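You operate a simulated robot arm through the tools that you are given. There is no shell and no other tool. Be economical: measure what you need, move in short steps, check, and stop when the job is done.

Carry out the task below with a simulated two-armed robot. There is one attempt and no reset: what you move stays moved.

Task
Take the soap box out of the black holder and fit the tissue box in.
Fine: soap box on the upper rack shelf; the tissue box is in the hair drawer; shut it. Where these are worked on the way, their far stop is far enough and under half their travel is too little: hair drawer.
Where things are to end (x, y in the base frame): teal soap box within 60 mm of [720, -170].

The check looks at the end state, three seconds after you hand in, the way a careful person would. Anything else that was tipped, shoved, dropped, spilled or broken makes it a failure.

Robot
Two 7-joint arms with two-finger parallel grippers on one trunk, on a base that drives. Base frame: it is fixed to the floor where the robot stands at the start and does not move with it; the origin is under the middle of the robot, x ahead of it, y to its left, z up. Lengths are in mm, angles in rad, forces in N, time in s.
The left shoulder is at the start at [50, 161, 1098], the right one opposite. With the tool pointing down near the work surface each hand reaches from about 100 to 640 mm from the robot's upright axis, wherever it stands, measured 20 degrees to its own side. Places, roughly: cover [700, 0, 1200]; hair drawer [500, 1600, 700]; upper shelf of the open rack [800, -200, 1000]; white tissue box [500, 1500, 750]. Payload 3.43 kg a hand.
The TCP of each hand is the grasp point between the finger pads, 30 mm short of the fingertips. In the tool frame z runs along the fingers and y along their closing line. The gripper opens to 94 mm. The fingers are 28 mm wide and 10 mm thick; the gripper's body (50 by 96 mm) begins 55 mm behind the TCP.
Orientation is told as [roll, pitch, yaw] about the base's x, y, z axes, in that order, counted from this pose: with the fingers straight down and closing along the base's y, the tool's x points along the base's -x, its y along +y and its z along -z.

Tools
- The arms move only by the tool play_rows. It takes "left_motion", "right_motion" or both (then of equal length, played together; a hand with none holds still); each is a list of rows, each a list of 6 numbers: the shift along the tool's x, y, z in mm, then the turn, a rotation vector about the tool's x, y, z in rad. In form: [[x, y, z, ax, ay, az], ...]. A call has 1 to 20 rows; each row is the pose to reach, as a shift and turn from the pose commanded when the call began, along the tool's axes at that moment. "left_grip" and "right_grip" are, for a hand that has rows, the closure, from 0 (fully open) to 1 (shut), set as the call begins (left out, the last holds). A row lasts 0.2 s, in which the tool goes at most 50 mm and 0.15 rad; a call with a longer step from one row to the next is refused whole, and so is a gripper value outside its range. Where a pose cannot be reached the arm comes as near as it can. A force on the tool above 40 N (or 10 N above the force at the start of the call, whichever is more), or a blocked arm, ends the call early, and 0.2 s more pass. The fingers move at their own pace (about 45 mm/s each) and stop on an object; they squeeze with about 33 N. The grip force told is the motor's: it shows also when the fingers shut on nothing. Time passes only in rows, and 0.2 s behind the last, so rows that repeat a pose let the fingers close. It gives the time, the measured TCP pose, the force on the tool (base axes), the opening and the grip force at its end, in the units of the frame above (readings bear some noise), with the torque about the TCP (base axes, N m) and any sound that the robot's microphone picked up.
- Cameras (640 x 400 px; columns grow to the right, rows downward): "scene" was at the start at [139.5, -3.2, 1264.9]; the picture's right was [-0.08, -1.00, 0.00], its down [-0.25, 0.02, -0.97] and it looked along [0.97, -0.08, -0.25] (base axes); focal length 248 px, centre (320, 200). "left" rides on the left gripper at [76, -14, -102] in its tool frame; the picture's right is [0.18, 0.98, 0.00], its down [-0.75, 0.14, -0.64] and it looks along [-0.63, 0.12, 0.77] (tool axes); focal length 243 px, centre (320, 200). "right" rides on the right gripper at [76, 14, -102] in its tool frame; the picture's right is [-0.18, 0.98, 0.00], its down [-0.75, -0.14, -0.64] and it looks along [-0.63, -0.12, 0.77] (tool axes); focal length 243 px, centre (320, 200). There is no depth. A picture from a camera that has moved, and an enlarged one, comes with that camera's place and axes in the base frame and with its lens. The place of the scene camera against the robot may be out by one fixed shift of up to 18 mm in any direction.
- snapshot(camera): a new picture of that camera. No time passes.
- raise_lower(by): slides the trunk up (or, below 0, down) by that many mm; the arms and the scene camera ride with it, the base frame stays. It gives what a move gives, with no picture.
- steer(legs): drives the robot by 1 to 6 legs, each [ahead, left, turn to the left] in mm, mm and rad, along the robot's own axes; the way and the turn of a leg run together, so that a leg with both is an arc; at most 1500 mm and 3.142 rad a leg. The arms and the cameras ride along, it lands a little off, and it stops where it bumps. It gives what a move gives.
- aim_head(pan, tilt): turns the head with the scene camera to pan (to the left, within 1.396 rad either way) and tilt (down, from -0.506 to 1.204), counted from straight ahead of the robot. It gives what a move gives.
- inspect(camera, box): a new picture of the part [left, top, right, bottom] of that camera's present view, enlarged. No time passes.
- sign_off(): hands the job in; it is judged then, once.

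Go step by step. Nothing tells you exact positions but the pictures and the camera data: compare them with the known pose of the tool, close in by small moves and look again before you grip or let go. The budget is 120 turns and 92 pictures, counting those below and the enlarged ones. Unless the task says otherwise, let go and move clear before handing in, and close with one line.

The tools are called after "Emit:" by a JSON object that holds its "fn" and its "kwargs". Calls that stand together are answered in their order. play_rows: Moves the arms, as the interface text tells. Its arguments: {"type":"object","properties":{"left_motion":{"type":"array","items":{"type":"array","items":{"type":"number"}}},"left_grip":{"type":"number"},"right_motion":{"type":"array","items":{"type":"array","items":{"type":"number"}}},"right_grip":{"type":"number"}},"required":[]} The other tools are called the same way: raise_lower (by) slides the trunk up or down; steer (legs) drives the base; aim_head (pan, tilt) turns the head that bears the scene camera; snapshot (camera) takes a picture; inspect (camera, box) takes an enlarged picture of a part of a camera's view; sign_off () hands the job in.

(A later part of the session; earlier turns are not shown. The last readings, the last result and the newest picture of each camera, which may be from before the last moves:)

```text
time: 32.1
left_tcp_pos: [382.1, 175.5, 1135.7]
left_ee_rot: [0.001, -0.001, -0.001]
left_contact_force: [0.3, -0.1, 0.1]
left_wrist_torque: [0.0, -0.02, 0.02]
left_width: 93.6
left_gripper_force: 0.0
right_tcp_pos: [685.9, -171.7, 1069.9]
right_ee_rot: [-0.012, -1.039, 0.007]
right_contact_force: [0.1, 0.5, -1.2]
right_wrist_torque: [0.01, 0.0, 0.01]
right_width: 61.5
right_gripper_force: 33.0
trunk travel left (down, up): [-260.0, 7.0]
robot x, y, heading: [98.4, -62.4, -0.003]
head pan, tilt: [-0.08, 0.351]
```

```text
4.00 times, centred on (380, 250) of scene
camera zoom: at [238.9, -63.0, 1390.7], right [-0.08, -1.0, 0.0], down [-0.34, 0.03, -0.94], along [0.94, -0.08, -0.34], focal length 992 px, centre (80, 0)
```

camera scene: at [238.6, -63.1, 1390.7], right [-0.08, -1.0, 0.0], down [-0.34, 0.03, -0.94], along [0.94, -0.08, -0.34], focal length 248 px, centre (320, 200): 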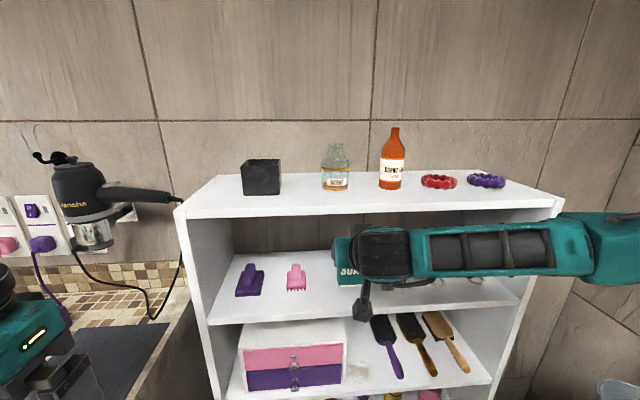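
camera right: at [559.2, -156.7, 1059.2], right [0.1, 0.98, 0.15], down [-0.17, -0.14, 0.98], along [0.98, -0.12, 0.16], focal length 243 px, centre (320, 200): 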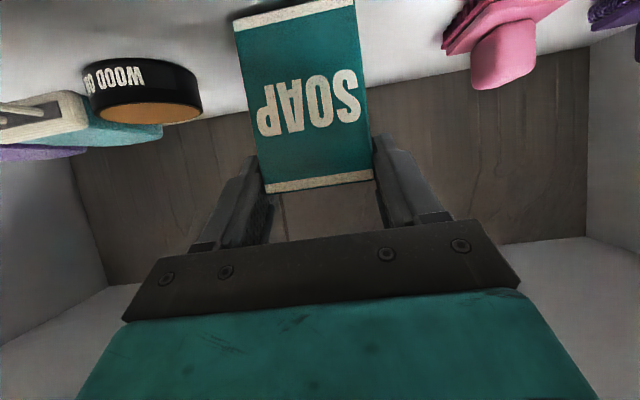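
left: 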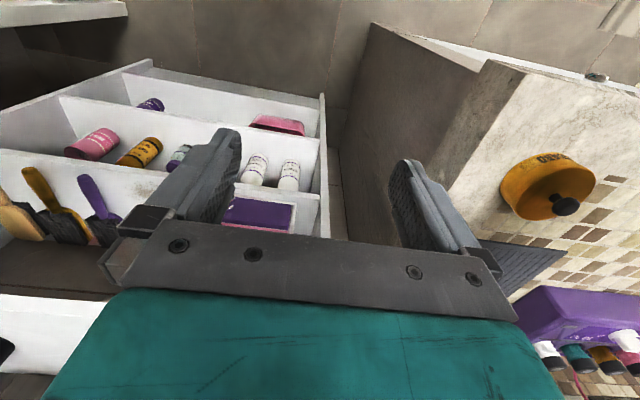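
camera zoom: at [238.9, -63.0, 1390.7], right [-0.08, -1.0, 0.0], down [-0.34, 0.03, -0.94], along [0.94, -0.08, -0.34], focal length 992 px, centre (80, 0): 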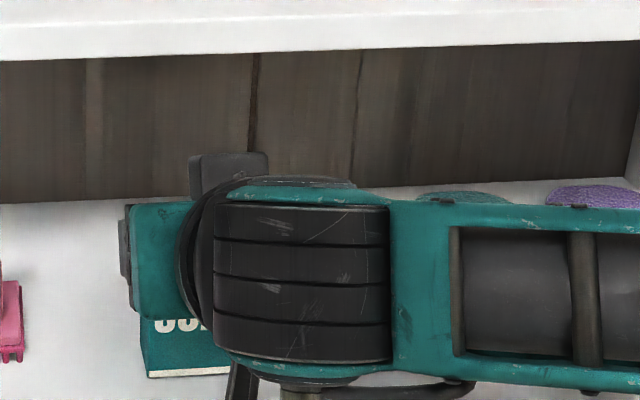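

Emit:
{"fn": "play_rows", "kwargs": {"right_motion": [[0.9, 0, 0.5, 0, 0, 0], [1.7, 0, 1, 0, 0, 0], [2.6, 0, 1.5, 0, 0, 0]]}}

Emit:
{"fn": "play_rows", "kwargs": {"right_motion": [[0.9, 0, 0.5, 0, 0, 0], [1.7, 0, 1, 0, 0, 0], [2.6, 0, 1.5, 0, 0, 0]]}}

Emit:
{"fn": "inspect", "kwargs": {"camera": "scene", "box": [200, 190, 400, 330]}}

```text
time: 32.9
left_tcp_pos: [382.4, 175.3, 1136.3]
left_ee_rot: [0.001, -0.001, -0.003]
left_contact_force: [-0.9, 0.3, 0.6]
left_wrist_torque: [-0.03, -0.01, 0.01]
left_width: 94.2
left_gripper_force: 0.1
right_tcp_pos: [686.6, -170.7, 1066.4]
right_ee_rot: [-0.011, -1.04, 0.006]
right_contact_force: [-0.5, 0.6, -0.1]
right_wrist_torque: [0.0, 0.02, -0.01]
right_width: 61.4
right_gripper_force: 33.7
trunk travel left (down, up): [-260.0, 7.0]
robot x, y, heading: [102.5, -56.7, -0.0]
head pan, tilt: [-0.08, 0.351]
```

```text
time: 33.7
left_tcp_pos: [381.5, 174.9, 1135.6]
left_ee_rot: [0.0, 0.001, -0.003]
left_contact_force: [-0.2, 0.4, 0.7]
left_wrist_torque: [0.01, 0.0, -0.01]
left_width: 94.0
left_gripper_force: 0.0
right_tcp_pos: [685.0, -172.0, 1065.2]
right_ee_rot: [-0.01, -1.042, 0.007]
right_contact_force: [-0.9, -0.1, 0.6]
right_wrist_torque: [0.1, -0.06, -0.03]
right_width: 61.5
right_gripper_force: 33.4
trunk travel left (down, up): [-260.0, 7.0]
robot x, y, heading: [98.3, -59.6, -0.007]
head pan, tilt: [-0.08, 0.351]
```

```text
2.86 times, centred on (300, 260) of scene
camera zoom: at [238.7, -63.0, 1390.7], right [-0.08, -1.0, 0.0], down [-0.34, 0.03, -0.94], along [0.94, -0.08, -0.34], focal length 708 px, centre (377, 29)
```

zoom: 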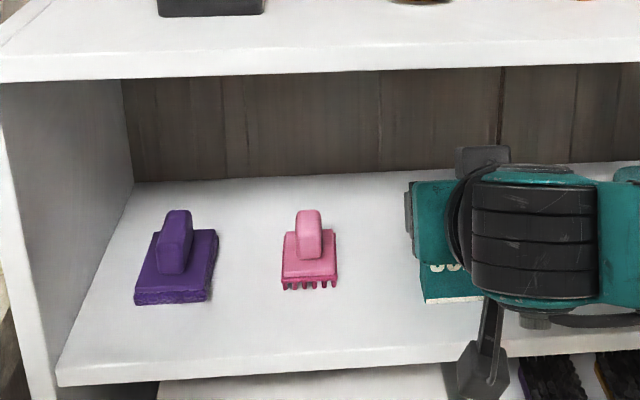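

Contact is just starting (torque, z lag). One more millimetre, then release.

Emit:
{"fn": "play_rows", "kwargs": {"right_motion": [[0.9, 0, 0.5, 0, 0, 0], [1.7, 0, 1, 0, 0, 0]]}}

Emit:
{"fn": "play_rows", "kwargs": {"right_motion": [[0, 0, 0, 0, 0, 0], [0, 0, 0, 0, 0, 0], [0, 0, 0, 0, 0, 0], [0, 0, 0, 0, 0, 0]], "right_grip": 0}}

Emit:
{"fn": "snapshot", "kwargs": {"camera": "right"}}

```text
time: 34.3
left_tcp_pos: [380.7, 175.7, 1136.9]
left_ee_rot: [0.0, -0.003, -0.002]
left_contact_force: [0.4, 0.0, 0.5]
left_wrist_torque: [-0.05, -0.01, 0.0]
left_width: 93.9
left_gripper_force: 0.0
right_tcp_pos: [685.5, -169.9, 1064.5]
right_ee_rot: [-0.01, -1.044, 0.007]
right_contact_force: [-1.3, -1.5, 10.1]
right_wrist_torque: [-0.04, 0.23, 0.02]
right_width: 61.5
right_gripper_force: 33.2
trunk travel left (down, up): [-260.0, 7.0]
robot x, y, heading: [99.8, -60.4, -0.004]
head pan, tilt: [-0.08, 0.351]
```

```text
time: 35.3
left_tcp_pos: [381.6, 173.9, 1135.5]
left_ee_rot: [0.0, 0.001, 0.0]
left_contact_force: [0.6, 0.7, -0.6]
left_wrist_torque: [0.03, 0.01, -0.02]
left_width: 94.2
left_gripper_force: 0.1
right_tcp_pos: [684.6, -170.2, 1061.6]
right_ee_rot: [-0.012, -1.04, 0.01]
right_contact_force: [0.4, -0.6, -1.1]
right_wrist_torque: [0.04, 0.01, 0.04]
right_width: 94.0
right_gripper_force: 0.1
trunk travel left (down, up): [-260.0, 7.0]
robot x, y, heading: [100.1, -58.9, -0.003]
head pan, tilt: [-0.08, 0.351]
```

```text
58 pictures are left
camera right: at [559.5, -156.6, 1049.2], right [0.1, 0.98, 0.15], down [-0.17, -0.14, 0.98], along [0.98, -0.12, 0.16], focal length 243 px, centre (320, 200)
```

right: 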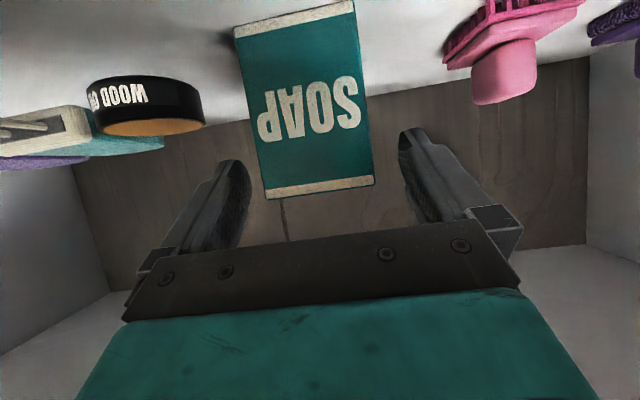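

The soap box stands free on the shelf. I retract straight back.

Emit:
{"fn": "play_rows", "kwargs": {"right_motion": [[10, 0, -17, 0, 0, 0], [22, 0, -38, 0, 0, 0], [44, 0, -76, 0, 0, 0], [66, 0, -114, 0, 0, 0], [89, 0, -152, 0, 0, 0], [111.5, 0, -189.6, 0, 0, 0]]}}

Emit:
{"fn": "snapshot", "kwargs": {"camera": "right"}}

Emit:
{"fn": "snapshot", "kwargs": {"camera": "scene"}}

```text
time: 36.7
left_tcp_pos: [380.4, 176.2, 1136.3]
left_ee_rot: [-0.002, -0.001, -0.002]
left_contact_force: [0.0, -0.9, 0.9]
left_wrist_torque: [-0.02, -0.02, 0.0]
left_width: 93.9
left_gripper_force: 0.1
right_tcp_pos: [478.2, -160.9, 1055.0]
right_ee_rot: [-0.013, -1.04, 0.006]
right_contact_force: [0.0, -0.4, -0.1]
right_wrist_torque: [-0.04, -0.01, 0.0]
right_width: 93.9
right_gripper_force: 0.0
right hand out of reach, approached as far as the arm can: row 6
trunk travel left (down, up): [-260.0, 7.0]
robot x, y, heading: [96.6, -57.5, -0.003]
head pan, tilt: [-0.08, 0.351]
```

```text
57 pictures are left
camera right: at [353.3, -146.2, 1042.0], right [0.1, 0.98, 0.15], down [-0.17, -0.13, 0.98], along [0.98, -0.12, 0.16], focal length 243 px, centre (320, 200)
```

right: 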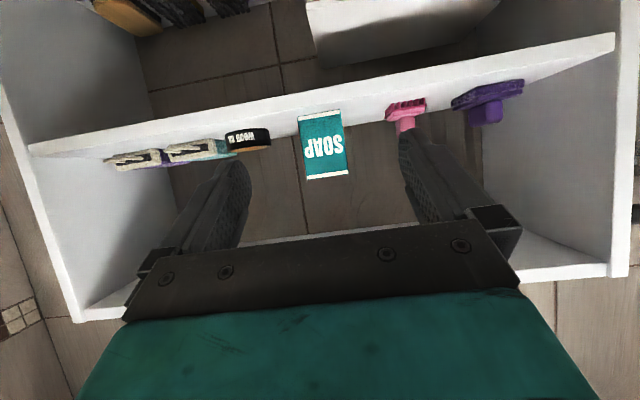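

```text
56 pictures are left
camera scene: at [239.2, -62.1, 1390.6], right [-0.08, -1.0, 0.0], down [-0.34, 0.03, -0.94], along [0.94, -0.08, -0.34], focal length 248 px, centre (320, 200)
```

scene: 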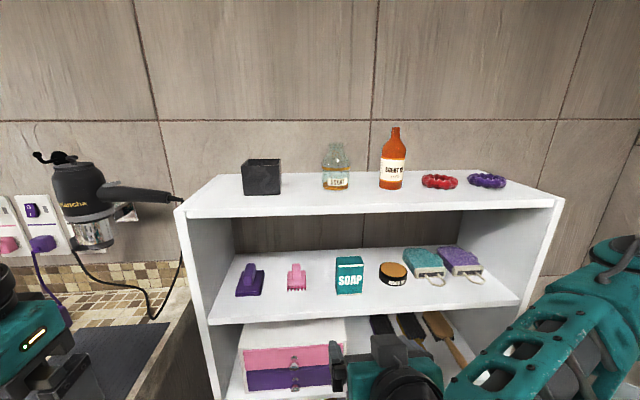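

Soap box is in place. Now I back away and drive left along the counter to look for the hair drawer.

Emit:
{"fn": "steer", "kwargs": {"legs": [[-220, 0, 0], [0, 1000, 0]]}}

Emit:
{"fn": "aim_head", "kwargs": {"pan": 0.6, "tilt": 0.6}}

Emit:
{"fn": "snapshot", "kwargs": {"camera": "scene"}}

```text
time: 46.9
left_tcp_pos: [172.2, 1160.7, 1136.9]
left_ee_rot: [0.0, 0.0, -0.006]
left_contact_force: [0.2, 0.5, 0.1]
left_wrist_torque: [0.0, 0.05, 0.01]
left_width: 94.0
left_gripper_force: 0.1
right_tcp_pos: [269.6, 824.2, 1054.9]
right_ee_rot: [-0.011, -1.04, 0.005]
right_contact_force: [0.7, -0.2, 0.1]
right_wrist_torque: [0.01, -0.01, 0.01]
right_width: 94.0
right_gripper_force: 0.2
trunk travel left (down, up): [-260.0, 7.0]
robot x, y, heading: [-113.2, 928.4, -0.003]
head pan, tilt: [-0.08, 0.351]
```

```text
time: 48.0
left_tcp_pos: [172.7, 1160.7, 1134.7]
left_ee_rot: [-0.001, 0.001, -0.006]
left_contact_force: [0.3, -0.4, 0.4]
left_wrist_torque: [0.0, 0.0, 0.01]
left_width: 94.0
left_gripper_force: 0.1
right_tcp_pos: [269.7, 824.6, 1055.6]
right_ee_rot: [-0.013, -1.039, 0.006]
right_contact_force: [0.7, 0.5, 0.1]
right_wrist_torque: [-0.01, 0.06, 0.0]
right_width: 93.7
right_gripper_force: 0.1
trunk travel left (down, up): [-260.0, 7.0]
robot x, y, heading: [-111.6, 928.1, -0.004]
head pan, tilt: [0.6, 0.6]
```

```text
55 pictures are left
camera scene: at [8.8, 981.3, 1367.9], right [0.56, -0.83, 0.0], down [-0.47, -0.32, -0.83], along [0.68, 0.46, -0.56], focal length 248 px, centre (320, 200)
```

scene: 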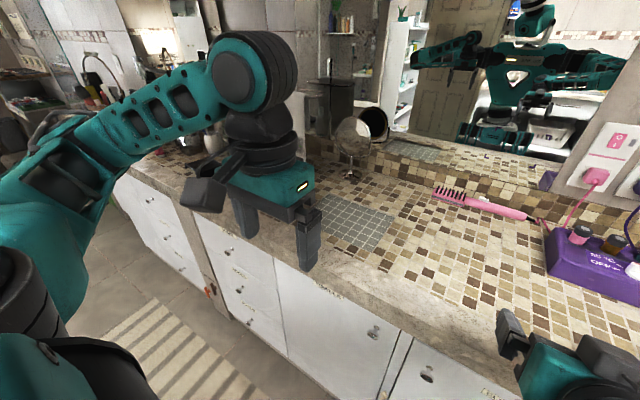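

Emit:
{"fn": "inspect", "kwargs": {"camera": "scene", "box": [120, 170, 320, 340]}}

Emit:
{"fn": "inspect", "kwargs": {"camera": "scene", "box": [300, 250, 520, 400]}}

```text
2.35 times, centred on (220, 255) of scene
camera zoom: at [8.8, 981.3, 1367.9], right [0.56, -0.83, 0.0], down [-0.47, -0.32, -0.83], along [0.68, 0.46, -0.56], focal length 583 px, centre (555, 71)
```

zoom: 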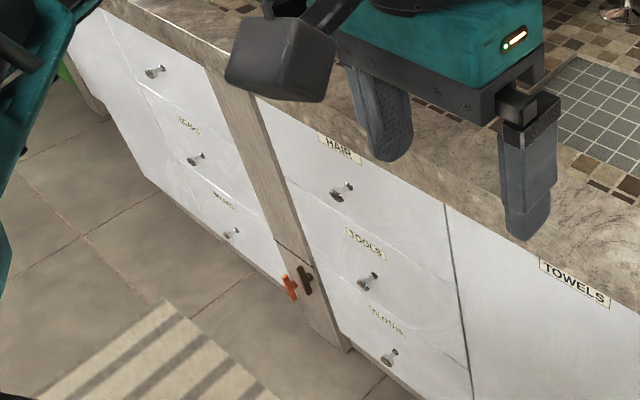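

```text
2.67 times, centred on (410, 325) of scene
camera zoom: at [8.8, 981.3, 1367.9], right [0.56, -0.83, 0.0], down [-0.47, -0.32, -0.83], along [0.68, 0.46, -0.56], focal length 661 px, centre (80, -133)
```

zoom: 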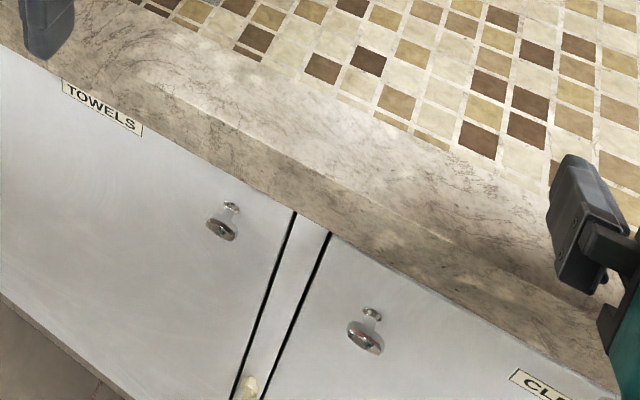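

The HAIR drawer is the top one of the near stack; its knob is at about [330, 1570, ~740]. I drive so the right arm faces it, lower the trunk, and look at it.

Emit:
{"fn": "steer", "kwargs": {"legs": [[-100, 780, 0]]}}

Emit:
{"fn": "raise_lower", "kwargs": {"by": -150}}

Emit:
{"fn": "aim_head", "kwargs": {"pan": -0.2, "tilt": 0.75}}

Emit:
{"fn": "snapshot", "kwargs": {"camera": "scene"}}

Emit:
{"fn": "snapshot", "kwargs": {"camera": "right"}}

```text
time: 55.3
left_tcp_pos: [78.9, 1955.3, 1136.1]
left_ee_rot: [0.0, 0.0, -0.009]
left_contact_force: [0.1, 0.3, 0.9]
left_wrist_torque: [0.02, -0.02, 0.0]
left_width: 94.1
left_gripper_force: 0.0
right_tcp_pos: [174.3, 1618.1, 1055.8]
right_ee_rot: [-0.012, -1.04, 0.001]
right_contact_force: [1.6, 0.0, 0.8]
right_wrist_torque: [-0.02, 0.0, -0.03]
right_width: 93.9
right_gripper_force: 0.1
trunk travel left (down, up): [-260.0, 7.0]
robot x, y, heading: [-206.3, 1724.0, -0.009]
head pan, tilt: [0.6, 0.6]
```

```text
time: 57.1
left_tcp_pos: [78.8, 1955.6, 986.3]
left_ee_rot: [0.0, 0.0, -0.01]
left_contact_force: [-0.5, 0.1, -0.4]
left_wrist_torque: [0.02, -0.01, 0.0]
left_width: 94.2
left_gripper_force: 0.1
right_tcp_pos: [173.6, 1618.4, 905.5]
right_ee_rot: [-0.012, -1.042, 0.002]
right_contact_force: [-0.7, -0.2, 0.4]
right_wrist_torque: [-0.02, 0.0, -0.02]
right_width: 94.0
right_gripper_force: 0.1
trunk travel left (down, up): [-110.0, 157.0]
robot x, y, heading: [-203.8, 1724.7, -0.013]
head pan, tilt: [0.6, 0.6]
```

```text
time: 58.2
left_tcp_pos: [77.6, 1956.0, 987.8]
left_ee_rot: [-0.001, -0.001, -0.009]
left_contact_force: [0.4, -0.4, -0.1]
left_wrist_torque: [0.01, 0.02, 0.02]
left_width: 94.1
left_gripper_force: 0.1
right_tcp_pos: [174.4, 1618.1, 905.5]
right_ee_rot: [-0.014, -1.039, 0.002]
right_contact_force: [-0.1, 0.2, 0.5]
right_wrist_torque: [-0.01, 0.01, 0.0]
right_width: 93.8
right_gripper_force: 0.1
trunk travel left (down, up): [-110.0, 157.0]
robot x, y, heading: [-206.2, 1722.6, -0.009]
head pan, tilt: [-0.201, 0.75]
```

```text
52 pictures are left
camera scene: at [-78.1, 1710.0, 1205.0], right [-0.21, -0.98, 0.0], down [-0.67, 0.14, -0.73], along [0.72, -0.15, -0.68], focal length 248 px, centre (320, 200)
```

scene: 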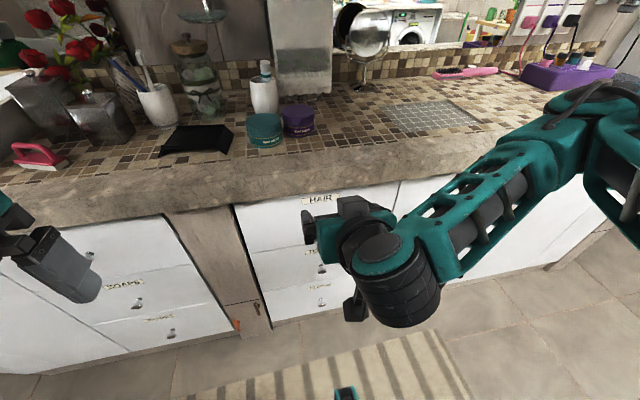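

```text
51 pictures are left
camera right: at [47.8, 1634.4, 891.9], right [0.1, 0.98, 0.15], down [-0.17, -0.13, 0.98], along [0.98, -0.13, 0.16], focal length 243 px, centre (320, 200)
```

right: 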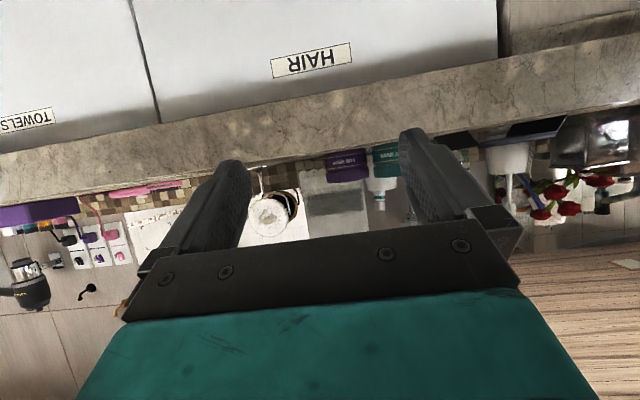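

Emit:
{"fn": "play_rows", "kwargs": {"right_motion": [[34, -10, 20, 0, 0, 0], [69, -20, 41, 0, 0, 0], [103, -30, 61, 0, 0, 0], [103, -30, 61, 0, 0, 0]]}}

Emit:
{"fn": "snapshot", "kwargs": {"camera": "right"}}

Emit:
{"fn": "snapshot", "kwargs": {"camera": "scene"}}

```text
time: 59.2
left_tcp_pos: [78.9, 1955.8, 986.3]
left_ee_rot: [0.0, 0.001, -0.008]
left_contact_force: [-0.3, 0.5, 0.4]
left_wrist_torque: [-0.01, 0.0, -0.03]
left_width: 93.8
left_gripper_force: 0.1
right_tcp_pos: [174.9, 1614.6, 802.3]
right_ee_rot: [-0.015, -1.037, 0.002]
right_contact_force: [0.2, 0.7, -0.2]
right_wrist_torque: [0.0, -0.02, 0.02]
right_width: 94.0
right_gripper_force: 0.0
right hand out of reach, approached as far as the arm can: row 3, 4
trunk travel left (down, up): [-110.0, 157.0]
robot x, y, heading: [-204.2, 1723.6, -0.009]
head pan, tilt: [-0.201, 0.75]
```

```text
50 pictures are left
camera right: at [48.2, 1629.9, 788.9], right [0.1, 0.98, 0.15], down [-0.17, -0.13, 0.98], along [0.98, -0.13, 0.16], focal length 243 px, centre (320, 200)
```

right: 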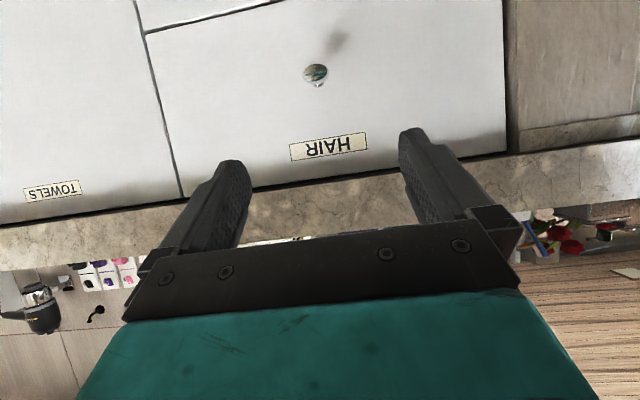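

```text
49 pictures are left
camera scene: at [-78.0, 1709.8, 1205.0], right [-0.21, -0.98, 0.0], down [-0.67, 0.14, -0.73], along [0.72, -0.15, -0.68], focal length 248 px, centre (320, 200)
```

scene: 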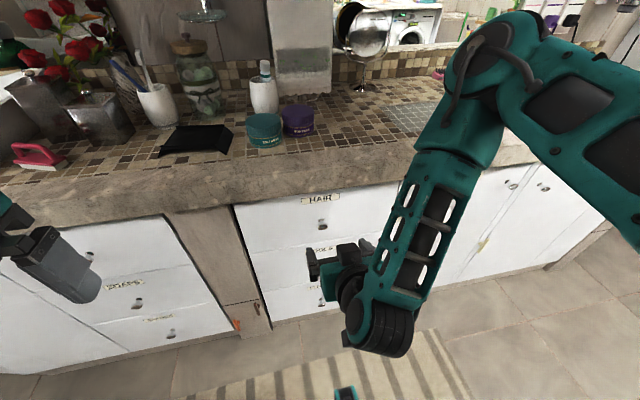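

Label and knob triangulate to the drawer face at x≈367 and the knob at about [342, 1608, 691]. I lower the trunk and move to a pre-grasp.

Emit:
{"fn": "raise_lower", "kwargs": {"by": -80}}

Emit:
{"fn": "play_rows", "kwargs": {"right_motion": [[-12, -2, 35, 0, 0, 0], [-25, -4, 70, 0, 0, 0], [-37, -6, 106, 0, 0, 0], [-37, -6, 106, 0, 0, 0]]}}

Emit:
{"fn": "snapshot", "kwargs": {"camera": "right"}}

```text
time: 60.4
left_tcp_pos: [77.8, 1955.9, 905.8]
left_ee_rot: [0.0, 0.0, -0.01]
left_contact_force: [0.3, 0.8, -0.3]
left_wrist_torque: [-0.01, 0.02, 0.02]
left_width: 94.3
left_gripper_force: 0.0
right_tcp_pos: [174.9, 1614.3, 722.6]
right_ee_rot: [-0.017, -1.038, 0.002]
right_contact_force: [0.9, -0.6, -0.5]
right_wrist_torque: [-0.03, -0.02, 0.02]
right_width: 93.7
right_gripper_force: 0.1
trunk travel left (down, up): [-30.0, 237.0]
robot x, y, heading: [-205.1, 1721.3, -0.009]
head pan, tilt: [-0.201, 0.75]
```

```text
time: 61.4
left_tcp_pos: [78.2, 1956.0, 904.9]
left_ee_rot: [0.0, 0.0, -0.009]
left_contact_force: [-0.3, 0.7, -0.4]
left_wrist_torque: [0.0, -0.01, -0.01]
left_width: 94.0
left_gripper_force: 0.1
right_tcp_pos: [284.2, 1616.7, 705.4]
right_ee_rot: [-0.021, -1.034, 0.002]
right_contact_force: [-0.2, 0.1, -0.2]
right_wrist_torque: [0.01, -0.02, 0.01]
right_width: 94.1
right_gripper_force: 0.0
right hand out of reach, approached as far as the arm can: row 1, 2, 3, 4
trunk travel left (down, up): [-30.0, 237.0]
robot x, y, heading: [-207.0, 1718.4, -0.006]
head pan, tilt: [-0.201, 0.75]
```

```text
48 pictures are left
camera right: at [157.5, 1632.7, 691.7], right [0.11, 0.98, 0.15], down [-0.17, -0.13, 0.98], along [0.98, -0.13, 0.15], focal length 243 px, centre (320, 200)
```

right: 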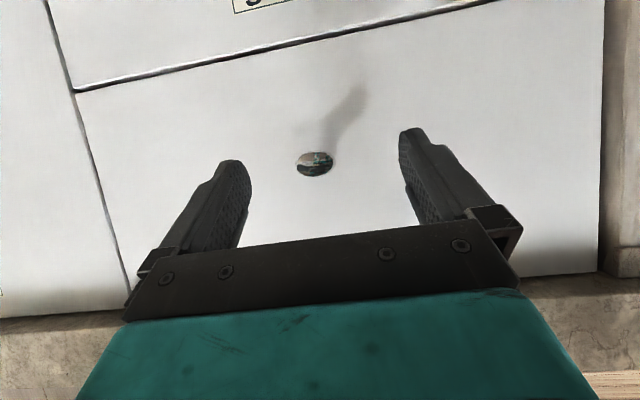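

Knob confirmed at y≈1608.5, z≈691. I advance so the fingertips straddle it.

Emit:
{"fn": "play_rows", "kwargs": {"right_motion": [[-6, -3, 13, 0, 0, 0], [-11, -6, 26, 0, 0, 0], [-17, -8, 38.6, 0, 0, 0], [-17, -8, 38.6, 0, 0, 0]]}}

Emit:
{"fn": "snapshot", "kwargs": {"camera": "right"}}

```text
time: 62.4
left_tcp_pos: [78.1, 1956.8, 906.7]
left_ee_rot: [-0.001, 0.0, -0.008]
left_contact_force: [0.2, -0.1, -0.3]
left_wrist_torque: [0.0, -0.02, -0.03]
left_width: 93.9
left_gripper_force: 0.1
right_tcp_pos: [327.9, 1609.6, 702.1]
right_ee_rot: [-0.022, -1.033, 0.002]
right_contact_force: [-0.6, 0.1, 0.1]
right_wrist_torque: [0.06, -0.01, -0.01]
right_width: 94.2
right_gripper_force: 0.0
trunk travel left (down, up): [-30.0, 237.0]
robot x, y, heading: [-203.8, 1724.1, -0.007]
head pan, tilt: [-0.201, 0.75]
```

```text
47 pictures are left
camera right: at [201.8, 1625.7, 689.5], right [0.11, 0.98, 0.15], down [-0.17, -0.13, 0.98], along [0.98, -0.13, 0.15], focal length 243 px, centre (320, 200)
```

right: 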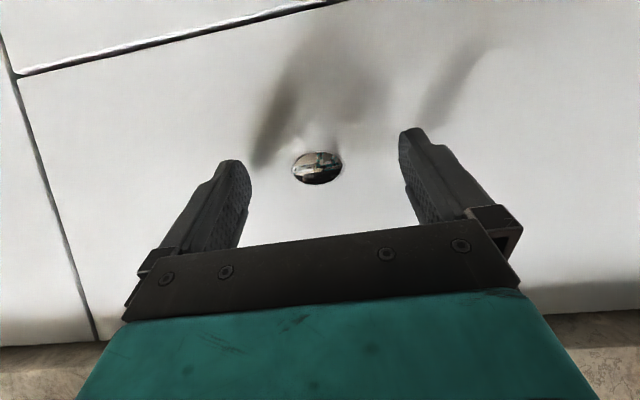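

Emit:
{"fn": "play_rows", "kwargs": {"right_motion": [[0, 0, 0, 0, 0, 0], [0, 0, 0, 0, 0, 0], [0, 0, 0, 0, 0, 0], [0, 0, 0, 0, 0, 0], [0, 0, 0, 0, 0, 0], [0, 0, 0, 0, 0, 0]], "right_grip": 1}}

Emit:
{"fn": "snapshot", "kwargs": {"camera": "right"}}

```text
time: 63.8
left_tcp_pos: [77.6, 1956.5, 905.9]
left_ee_rot: [0.0, -0.001, -0.009]
left_contact_force: [-0.3, -0.1, -0.2]
left_wrist_torque: [-0.03, 0.03, -0.01]
left_width: 94.2
left_gripper_force: 0.0
right_tcp_pos: [328.9, 1608.8, 702.5]
right_ee_rot: [-0.02, -1.035, 0.002]
right_contact_force: [-1.8, -2.1, -0.6]
right_wrist_torque: [-0.07, -0.02, -0.05]
right_width: 33.4
right_gripper_force: 45.0
trunk travel left (down, up): [-30.0, 237.0]
robot x, y, heading: [-203.6, 1723.0, -0.006]
head pan, tilt: [-0.201, 0.75]
```

```text
46 pictures are left
camera right: at [201.7, 1625.4, 689.5], right [0.11, 0.98, 0.15], down [-0.17, -0.13, 0.98], along [0.98, -0.13, 0.15], focal length 243 px, centre (320, 200)
```

right: 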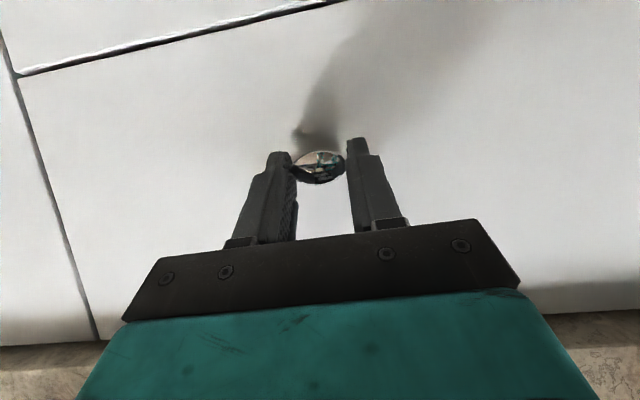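

The knob is held (33 mm). I pull straight out, 120 mm first.

Emit:
{"fn": "play_rows", "kwargs": {"right_motion": [[5, 0, -8.6, 0, 0, 0], [12.8, 0, -21.5, 0, 0, 0], [25.5, 0, -43, 0, 0, 0], [38.3, 0, -64.4, 0, 0, 0], [51, 0, -86, 0, 0, 0], [61, 0, -103, 0, 0, 0]]}}

Emit:
{"fn": "snapshot", "kwargs": {"camera": "scene"}}

```text
time: 64.8
left_tcp_pos: [79.1, 1955.1, 906.1]
left_ee_rot: [-0.001, 0.0, -0.009]
left_contact_force: [-0.1, 0.1, -0.4]
left_wrist_torque: [-0.02, 0.03, 0.01]
left_width: 94.0
left_gripper_force: 0.1
right_tcp_pos: [256.1, 1609.3, 702.1]
right_ee_rot: [-0.049, -1.025, 0.004]
right_contact_force: [-2.1, -0.9, -2.4]
right_wrist_torque: [-0.46, 0.4, -0.58]
right_width: 33.4
right_gripper_force: 45.4
right hand out of reach, approached as far as the arm can: row 1, 2, 3, 4, 5
trunk travel left (down, up): [-30.0, 237.0]
robot x, y, heading: [-206.2, 1719.9, -0.011]
head pan, tilt: [-0.201, 0.75]
stopped in row 5 (right hand): the force on the tool passed its limit at 41 N (the readings are from after the stop); the commanded pose is now the measured one
```

```text
45 pictures are left
camera scene: at [-78.0, 1709.2, 1125.2], right [-0.21, -0.98, 0.0], down [-0.67, 0.14, -0.73], along [0.72, -0.15, -0.68], focal length 248 px, centre (320, 200)
```

scene: 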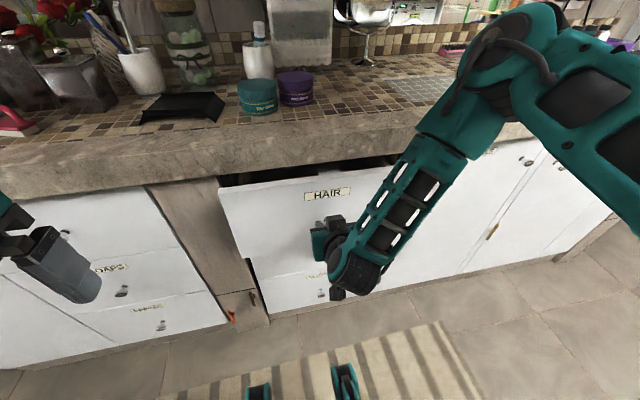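

The drawer moves (73 mm). The arm is folded to its limit, so I pull further with the base.

Emit:
{"fn": "steer", "kwargs": {"legs": [[-150, 0, 0]]}}

Emit:
{"fn": "snapshot", "kwargs": {"camera": "scene"}}

```text
time: 66.2
left_tcp_pos: [-71.3, 1954.5, 906.0]
left_ee_rot: [0.001, 0.001, -0.008]
left_contact_force: [-0.3, -0.7, 0.2]
left_wrist_torque: [0.04, -0.01, 0.02]
left_width: 93.9
left_gripper_force: 0.1
right_tcp_pos: [106.4, 1610.5, 702.9]
right_ee_rot: [-0.049, -1.029, 0.004]
right_contact_force: [-0.3, -19.5, -5.3]
right_wrist_torque: [-0.19, 0.24, -0.16]
right_width: 33.1
right_gripper_force: 45.3
trunk travel left (down, up): [-30.0, 237.0]
robot x, y, heading: [-353.6, 1725.2, -0.001]
head pan, tilt: [-0.201, 0.75]
```

```text
44 pictures are left
camera scene: at [-227.8, 1709.5, 1125.0], right [-0.21, -0.98, 0.0], down [-0.67, 0.14, -0.73], along [0.71, -0.15, -0.68], focal length 248 px, centre (320, 200)
```

scene: 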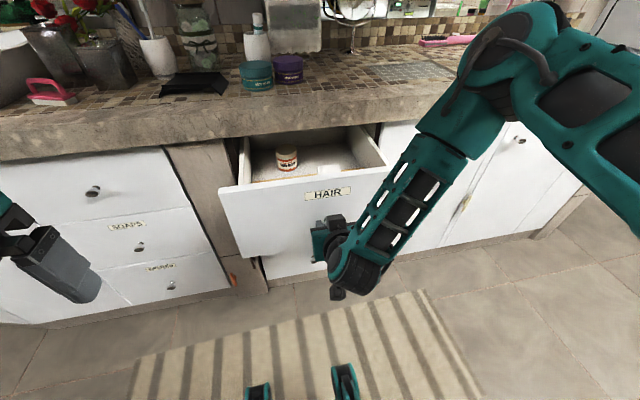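

Emit:
{"fn": "steer", "kwargs": {"legs": [[-80, 0, 0]]}}

Emit:
{"fn": "snapshot", "kwargs": {"camera": "scene"}}

```text
time: 67.4
left_tcp_pos: [-95.5, 1952.4, 906.5]
left_ee_rot: [-0.001, -0.001, -0.006]
left_contact_force: [0.0, 0.6, 0.9]
left_wrist_torque: [0.03, 0.01, 0.0]
left_width: 94.0
left_gripper_force: 0.0
right_tcp_pos: [83.8, 1609.2, 702.9]
right_ee_rot: [-0.043, -1.027, 0.009]
right_contact_force: [0.7, 1.1, -1.1]
right_wrist_torque: [-0.01, 0.01, -0.04]
right_width: 33.1
right_gripper_force: 45.5
trunk travel left (down, up): [-30.0, 237.0]
robot x, y, heading: [-380.3, 1716.3, -0.004]
head pan, tilt: [-0.201, 0.75]
stopped in leg 1: the robot was blocked; the commanded pose is now the measured one
```

```text
43 pictures are left
camera scene: at [-250.6, 1706.4, 1125.1], right [-0.21, -0.98, 0.0], down [-0.67, 0.14, -0.73], along [0.72, -0.15, -0.68], focal length 248 px, centre (320, 200)
```

scene: 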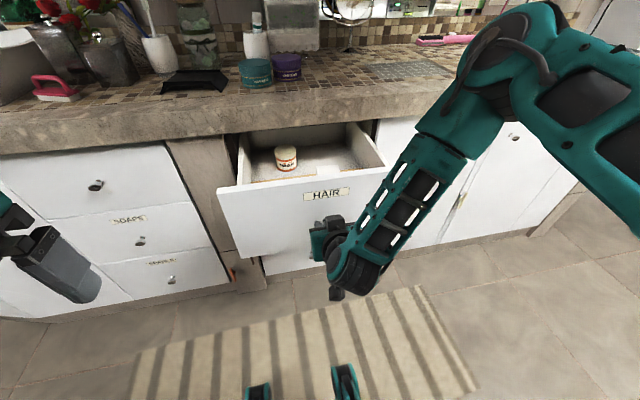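

The drawer hit its far stop (~245 mm out). I release the knob, back off and raise to look inside.

Emit:
{"fn": "play_rows", "kwargs": {"right_motion": [[0, 0, 0, 0, 0, 0], [0, 0, 0, 0, 0, 0], [0, 0, 0, 0, 0, 0], [0, 0, 0, 0, 0, 0]], "right_grip": 0}}

Emit:
{"fn": "steer", "kwargs": {"legs": [[-70, 0, 0]]}}

Emit:
{"fn": "raise_lower", "kwargs": {"by": 230}}

Emit:
{"fn": "snapshot", "kwargs": {"camera": "scene"}}

```text
time: 68.4
left_tcp_pos: [-93.8, 1951.9, 905.7]
left_ee_rot: [-0.002, 0.001, -0.008]
left_contact_force: [0.5, 0.1, -0.3]
left_wrist_torque: [-0.01, 0.03, -0.01]
left_width: 94.1
left_gripper_force: 0.0
right_tcp_pos: [84.1, 1610.0, 702.1]
right_ee_rot: [-0.044, -1.026, 0.007]
right_contact_force: [-1.3, -0.9, -0.9]
right_wrist_torque: [0.02, -0.01, 0.03]
right_width: 93.9
right_gripper_force: 0.1
trunk travel left (down, up): [-30.0, 237.0]
robot x, y, heading: [-375.6, 1715.4, -0.008]
head pan, tilt: [-0.201, 0.75]
```

```text
time: 69.2
left_tcp_pos: [-96.9, 1948.8, 906.5]
left_ee_rot: [-0.002, 0.0, -0.015]
left_contact_force: [-0.5, 0.1, 0.7]
left_wrist_torque: [0.02, 0.02, 0.0]
left_width: 94.0
left_gripper_force: 0.1
right_tcp_pos: [79.7, 1604.0, 700.7]
right_ee_rot: [-0.045, -1.026, 0.002]
right_contact_force: [0.5, -0.3, -0.5]
right_wrist_torque: [0.0, -0.01, 0.04]
right_width: 93.9
right_gripper_force: 0.0
trunk travel left (down, up): [-30.0, 237.0]
robot x, y, heading: [-379.4, 1713.0, -0.015]
head pan, tilt: [-0.201, 0.75]
stopped in leg 1: the robot was blocked; the commanded pose is now the measured one
```

```text
time: 71.6
left_tcp_pos: [-97.5, 1948.4, 1136.3]
left_ee_rot: [-0.001, 0.0, -0.016]
left_contact_force: [-0.4, 0.0, -0.4]
left_wrist_torque: [-0.02, -0.01, -0.01]
left_width: 94.1
left_gripper_force: 0.0
right_tcp_pos: [78.5, 1603.8, 932.7]
right_ee_rot: [-0.043, -1.025, 0.001]
right_contact_force: [0.7, -0.4, 0.2]
right_wrist_torque: [-0.04, 0.0, 0.02]
right_width: 94.0
right_gripper_force: 0.0
trunk travel left (down, up): [-260.0, 7.0]
robot x, y, heading: [-383.3, 1716.3, -0.02]
head pan, tilt: [-0.201, 0.75]
```

```text
42 pictures are left
camera scene: at [-254.5, 1703.0, 1355.0], right [-0.21, -0.98, 0.0], down [-0.67, 0.15, -0.73], along [0.71, -0.16, -0.68], focal length 248 px, centre (320, 200)
```

scene: 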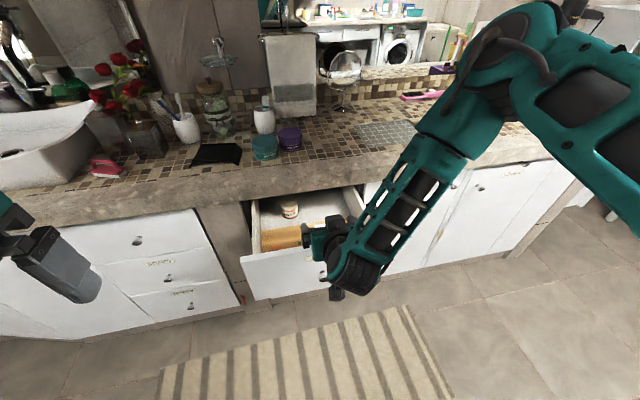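

The base met something behind, but the drawer is ~245 mm open and the knob is free. I turn the hand downward above the drawer to look inside.

Emit:
{"fn": "play_rows", "kwargs": {"right_motion": [[-14, -5, 9, 0, 0.14, 0], [-28, -10, 18, 0, 0.28, 0], [-42, -15, 27, 0, 0.42, 0], [-57, -20, 36, 0, 0.56, 0], [-57, -25, 36, 0, 0.7, 0], [-57, -30, 36, 0, 0.84, 0], [-57, -35, 36, 0, 0.96, 0], [-57, -40, 36, 0, 1.025, 0], [-57, -40, 36, 0, 1.025, 0]]}}

Emit:
{"fn": "snapshot", "kwargs": {"camera": "right"}}

Emit:
{"fn": "snapshot", "kwargs": {"camera": "scene"}}

```text
time: 73.6
left_tcp_pos: [-96.6, 1948.6, 1136.9]
left_ee_rot: [-0.001, -0.001, -0.016]
left_contact_force: [-0.2, 0.6, -0.4]
left_wrist_torque: [-0.02, 0.01, -0.05]
left_width: 94.2
left_gripper_force: 0.1
right_tcp_pos: [138.1, 1562.0, 964.4]
right_ee_rot: [-0.024, 0.0, -0.035]
right_contact_force: [0.3, 0.3, -0.8]
right_wrist_torque: [0.01, 0.03, -0.03]
right_width: 93.8
right_gripper_force: 0.1
trunk travel left (down, up): [-260.0, 7.0]
robot x, y, heading: [-382.2, 1716.1, -0.014]
head pan, tilt: [-0.201, 0.75]
```

```text
41 pictures are left
camera right: at [62.9, 1581.4, 1066.2], right [0.22, 0.98, -0.02], down [0.75, -0.15, 0.65], along [0.63, -0.16, -0.76], focal length 243 px, centre (320, 200)
```

right: 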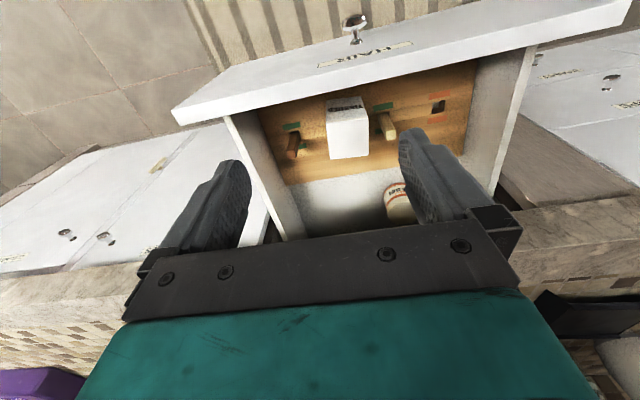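

```text
40 pictures are left
camera scene: at [-254.6, 1703.1, 1355.0], right [-0.21, -0.98, 0.0], down [-0.67, 0.15, -0.73], along [0.71, -0.16, -0.68], focal length 248 px, centre (320, 200)
```

scene: 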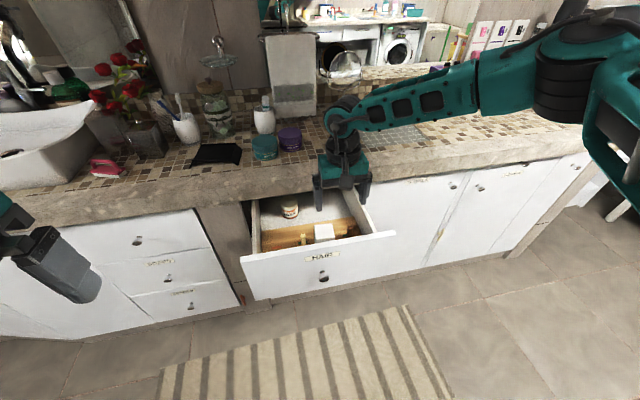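

Emit:
{"fn": "inspect", "kwargs": {"camera": "right", "box": [240, 50, 480, 200]}}

Emit:
{"fn": "inspect", "kwargs": {"camera": "scene", "box": [240, 170, 400, 300]}}

```text
2.67 times, centred on (360, 125) of right
camera zoom: at [62.9, 1581.4, 1066.2], right [0.22, 0.98, -0.02], down [0.75, -0.15, 0.65], along [0.63, -0.16, -0.76], focal length 647 px, centre (213, 400)
```

zoom: 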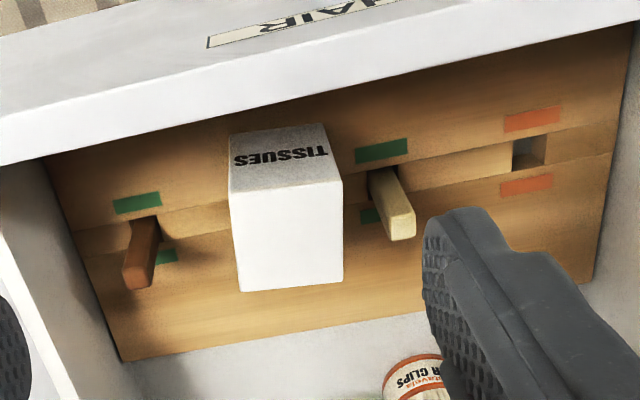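

```text
3.08 times, centred on (320, 235) of scene
camera zoom: at [-254.6, 1703.1, 1355.0], right [-0.21, -0.98, 0.0], down [-0.67, 0.15, -0.73], along [0.71, -0.16, -0.68], focal length 763 px, centre (320, 92)
```

zoom: 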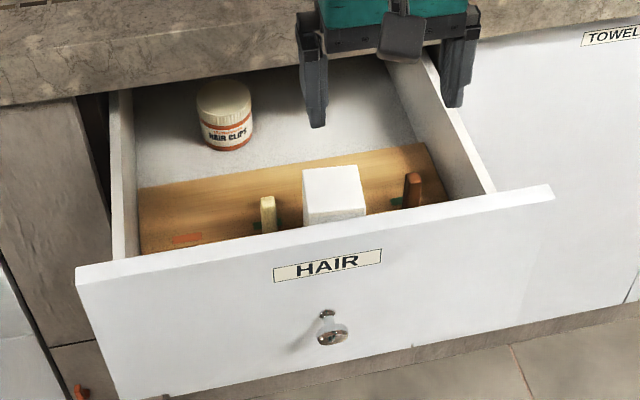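

The tissue box stands in a wooden insert between two pegs, top ≈ [209, 1580, 765], ~56×58 mm. I tilt the hand 30° off vertical and hover above it for a closer look.

Emit:
{"fn": "play_rows", "kwargs": {"right_motion": [[-9, 5, 34, 0, -0.13, 0], [-18, 10, 67, 0, -0.26, 0], [-27, 15, 100, 0, -0.39, 0], [-36, 19, 134, 0, -0.52, 0], [-36, 19, 134, 0, -0.52, 0]]}}

Emit:
{"fn": "snapshot", "kwargs": {"camera": "right"}}

Emit:
{"fn": "inspect", "kwargs": {"camera": "scene", "box": [240, 170, 400, 270]}}

```text
time: 74.8
left_tcp_pos: [-96.6, 1948.0, 1136.3]
left_ee_rot: [-0.003, 0.001, -0.014]
left_contact_force: [-0.3, 0.3, -0.7]
left_wrist_torque: [0.01, 0.02, -0.01]
left_width: 94.0
left_gripper_force: 0.0
right_tcp_pos: [175.1, 1577.9, 829.9]
right_ee_rot: [-0.024, -0.522, -0.025]
right_contact_force: [0.3, -0.3, -0.4]
right_wrist_torque: [0.02, 0.01, 0.01]
right_width: 94.0
right_gripper_force: 0.0
trunk travel left (down, up): [-260.0, 7.0]
robot x, y, heading: [-382.1, 1719.1, -0.014]
head pan, tilt: [-0.201, 0.75]
```

```text
37 pictures are left
camera right: at [59.1, 1598.0, 881.3], right [0.2, 0.98, 0.07], down [0.33, -0.13, 0.94], along [0.92, -0.16, -0.35], focal length 243 px, centre (320, 200)
```

right: 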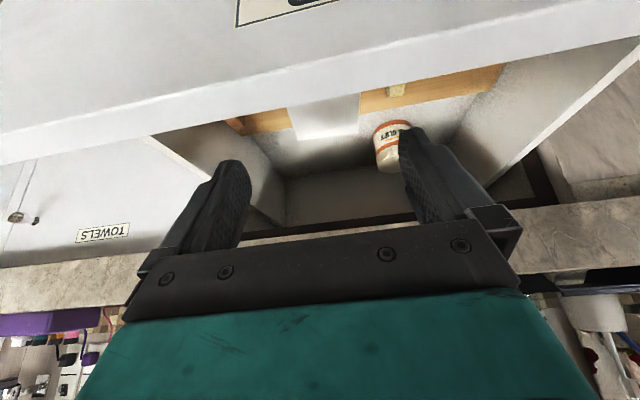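

```text
4.00 times, centred on (320, 220) of scene
camera zoom: at [-254.7, 1703.0, 1355.1], right [-0.21, -0.98, 0.0], down [-0.67, 0.15, -0.73], along [0.71, -0.16, -0.68], focal length 992 px, centre (320, 120)
```

zoom: 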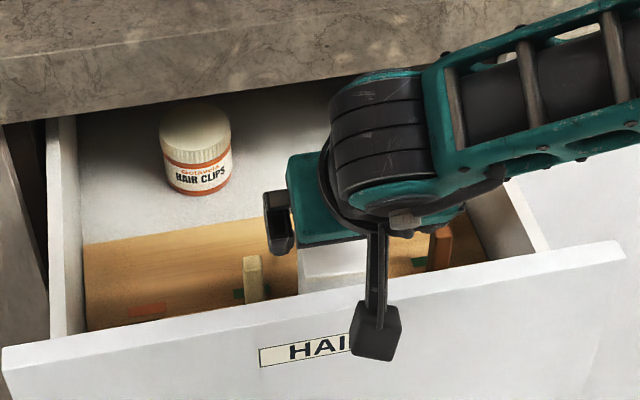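

Refined from two hand views: box top at z≈741, x 198–258, y≈1578; the drawer front's top is ≈805, so I should go in nearly vertical. I turn to near-vertical above the box and look.

Emit:
{"fn": "play_rows", "kwargs": {"right_motion": [[-12, 0, 4, 0.01, 0.105, 0.016], [-24, 0, 8, 0.02, 0.21, 0.032], [-36, 0, 12, 0.03, 0.315, 0.048], [-48, 0, 16, 0.037, 0.42, 0.065], [-48, 0, 16, 0.037, 0.42, 0.065]]}}

Emit:
{"fn": "snapshot", "kwargs": {"camera": "right"}}

Emit:
{"fn": "inspect", "kwargs": {"camera": "scene", "box": [240, 170, 400, 270]}}

```text
time: 76.0
left_tcp_pos: [-97.0, 1948.3, 1136.1]
left_ee_rot: [-0.001, 0.0, -0.016]
left_contact_force: [-0.2, 0.0, 0.3]
left_wrist_torque: [0.02, 0.02, 0.04]
left_width: 94.0
left_gripper_force: 0.0
right_tcp_pos: [224.5, 1575.4, 838.7]
right_ee_rot: [-0.038, -0.102, -0.106]
right_contact_force: [0.3, -0.9, 0.3]
right_wrist_torque: [0.01, -0.01, -0.04]
right_width: 94.1
right_gripper_force: 0.1
trunk travel left (down, up): [-260.0, 7.0]
robot x, y, heading: [-386.2, 1713.1, -0.015]
head pan, tilt: [-0.201, 0.75]
```

```text
35 pictures are left
camera right: at [141.4, 1602.2, 933.3], right [0.29, 0.96, -0.02], down [0.67, -0.19, 0.72], along [0.68, -0.22, -0.69], focal length 243 px, centre (320, 200)
```

right: 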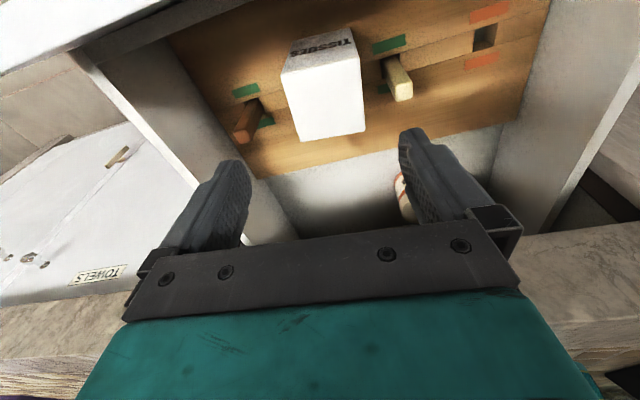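

```text
4.00 times, centred on (320, 220) of scene
camera zoom: at [-254.7, 1702.7, 1355.0], right [-0.21, -0.98, 0.0], down [-0.67, 0.15, -0.73], along [0.71, -0.16, -0.68], focal length 992 px, centre (320, 120)
```

zoom: 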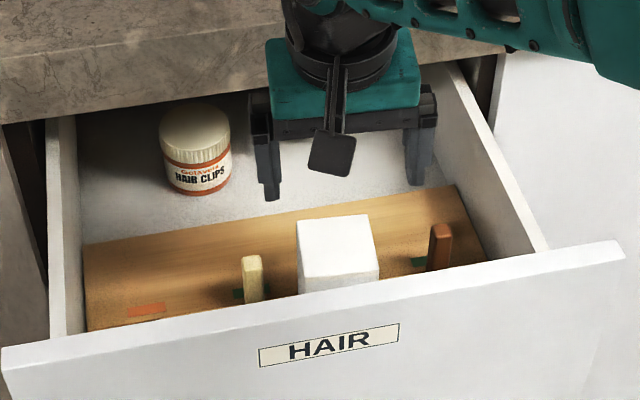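

Box confirmed at [224, 1578], top z≈743, yaw≈−0.1; the hand is aligned. I narrow the fingers to clear the pegs and descend.

Emit:
{"fn": "play_rows", "kwargs": {"right_motion": [[0, 0, 0, 0, 0, 0], [2, 1.5, 20, 0, 0, 0], [4, 3, 40, 0, 0, 0], [6, 4.5, 58, 0, 0, 0], [6, 4.5, 58, 0, 0, 0]], "right_grip": 0.19}}

Emit:
{"fn": "snapshot", "kwargs": {"camera": "right"}}

Emit:
{"fn": "inspect", "kwargs": {"camera": "scene", "box": [240, 170, 400, 270]}}

```text
time: 77.2
left_tcp_pos: [-96.2, 1947.9, 1135.4]
left_ee_rot: [0.0, -0.001, -0.015]
left_contact_force: [0.4, -0.7, -0.6]
left_wrist_torque: [0.02, 0.0, -0.01]
left_width: 94.4
left_gripper_force: 0.0
right_tcp_pos: [217.1, 1576.5, 788.3]
right_ee_rot: [-0.037, -0.102, -0.107]
right_contact_force: [0.3, 0.3, 0.4]
right_wrist_torque: [-0.02, 0.0, 0.0]
right_width: 76.0
right_gripper_force: 0.0
right hand out of reach, approached as far as the arm can: row 3, 4, 5
trunk travel left (down, up): [-260.0, 7.0]
robot x, y, heading: [-384.0, 1719.3, -0.015]
head pan, tilt: [-0.201, 0.75]
```

```text
33 pictures are left
camera right: at [133.2, 1603.4, 883.3], right [0.29, 0.96, -0.02], down [0.67, -0.19, 0.72], along [0.69, -0.22, -0.69], focal length 243 px, centre (320, 200)
```

right: 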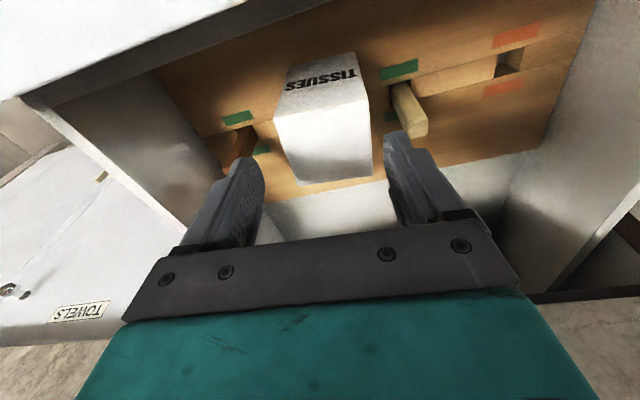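

```text
4.00 times, centred on (320, 220) of scene
camera zoom: at [-254.6, 1702.8, 1355.0], right [-0.21, -0.98, 0.0], down [-0.67, 0.15, -0.73], along [0.71, -0.16, -0.68], focal length 992 px, centre (320, 120)
```

zoom: 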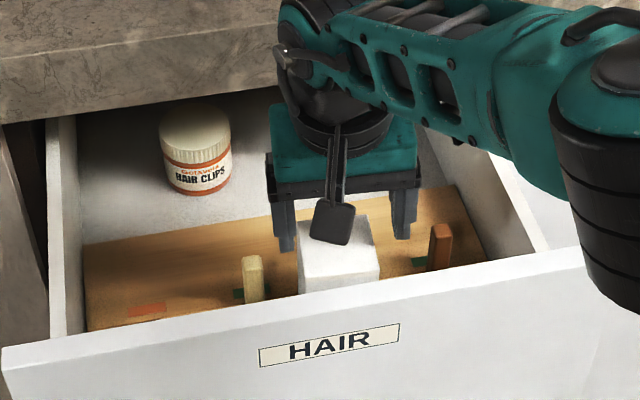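

The arm is at its reach limit at this trunk height, so I lower with the trunk instead.

Emit:
{"fn": "raise_lower", "kwargs": {"by": -26}}

Emit:
{"fn": "snapshot", "kwargs": {"camera": "right"}}

```text
time: 78.0
left_tcp_pos: [-97.3, 1947.1, 1109.7]
left_ee_rot: [-0.002, 0.001, -0.018]
left_contact_force: [-0.3, 1.2, 0.4]
left_wrist_torque: [0.02, 0.05, 0.01]
left_width: 94.1
left_gripper_force: 0.0
right_tcp_pos: [216.7, 1575.3, 763.8]
right_ee_rot: [-0.04, -0.104, -0.107]
right_contact_force: [-0.3, 0.2, -0.1]
right_wrist_torque: [0.0, 0.02, -0.04]
right_width: 76.2
right_gripper_force: 0.0
trunk travel left (down, up): [-234.0, 33.0]
robot x, y, heading: [-381.0, 1717.5, -0.019]
head pan, tilt: [-0.201, 0.75]
```

```text
31 pictures are left
camera right: at [133.1, 1603.6, 857.6], right [0.29, 0.96, -0.02], down [0.67, -0.19, 0.72], along [0.69, -0.22, -0.69], focal length 243 px, centre (320, 200)
```

right: 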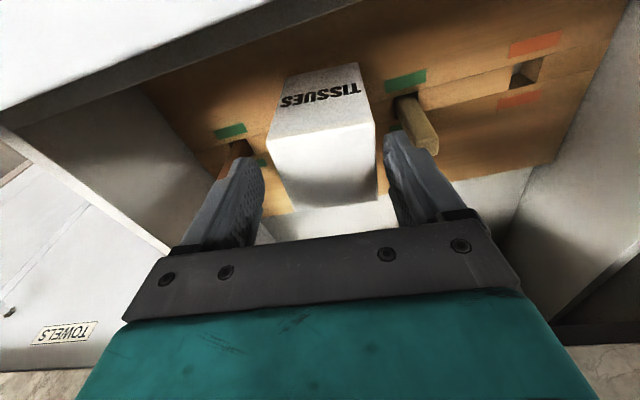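

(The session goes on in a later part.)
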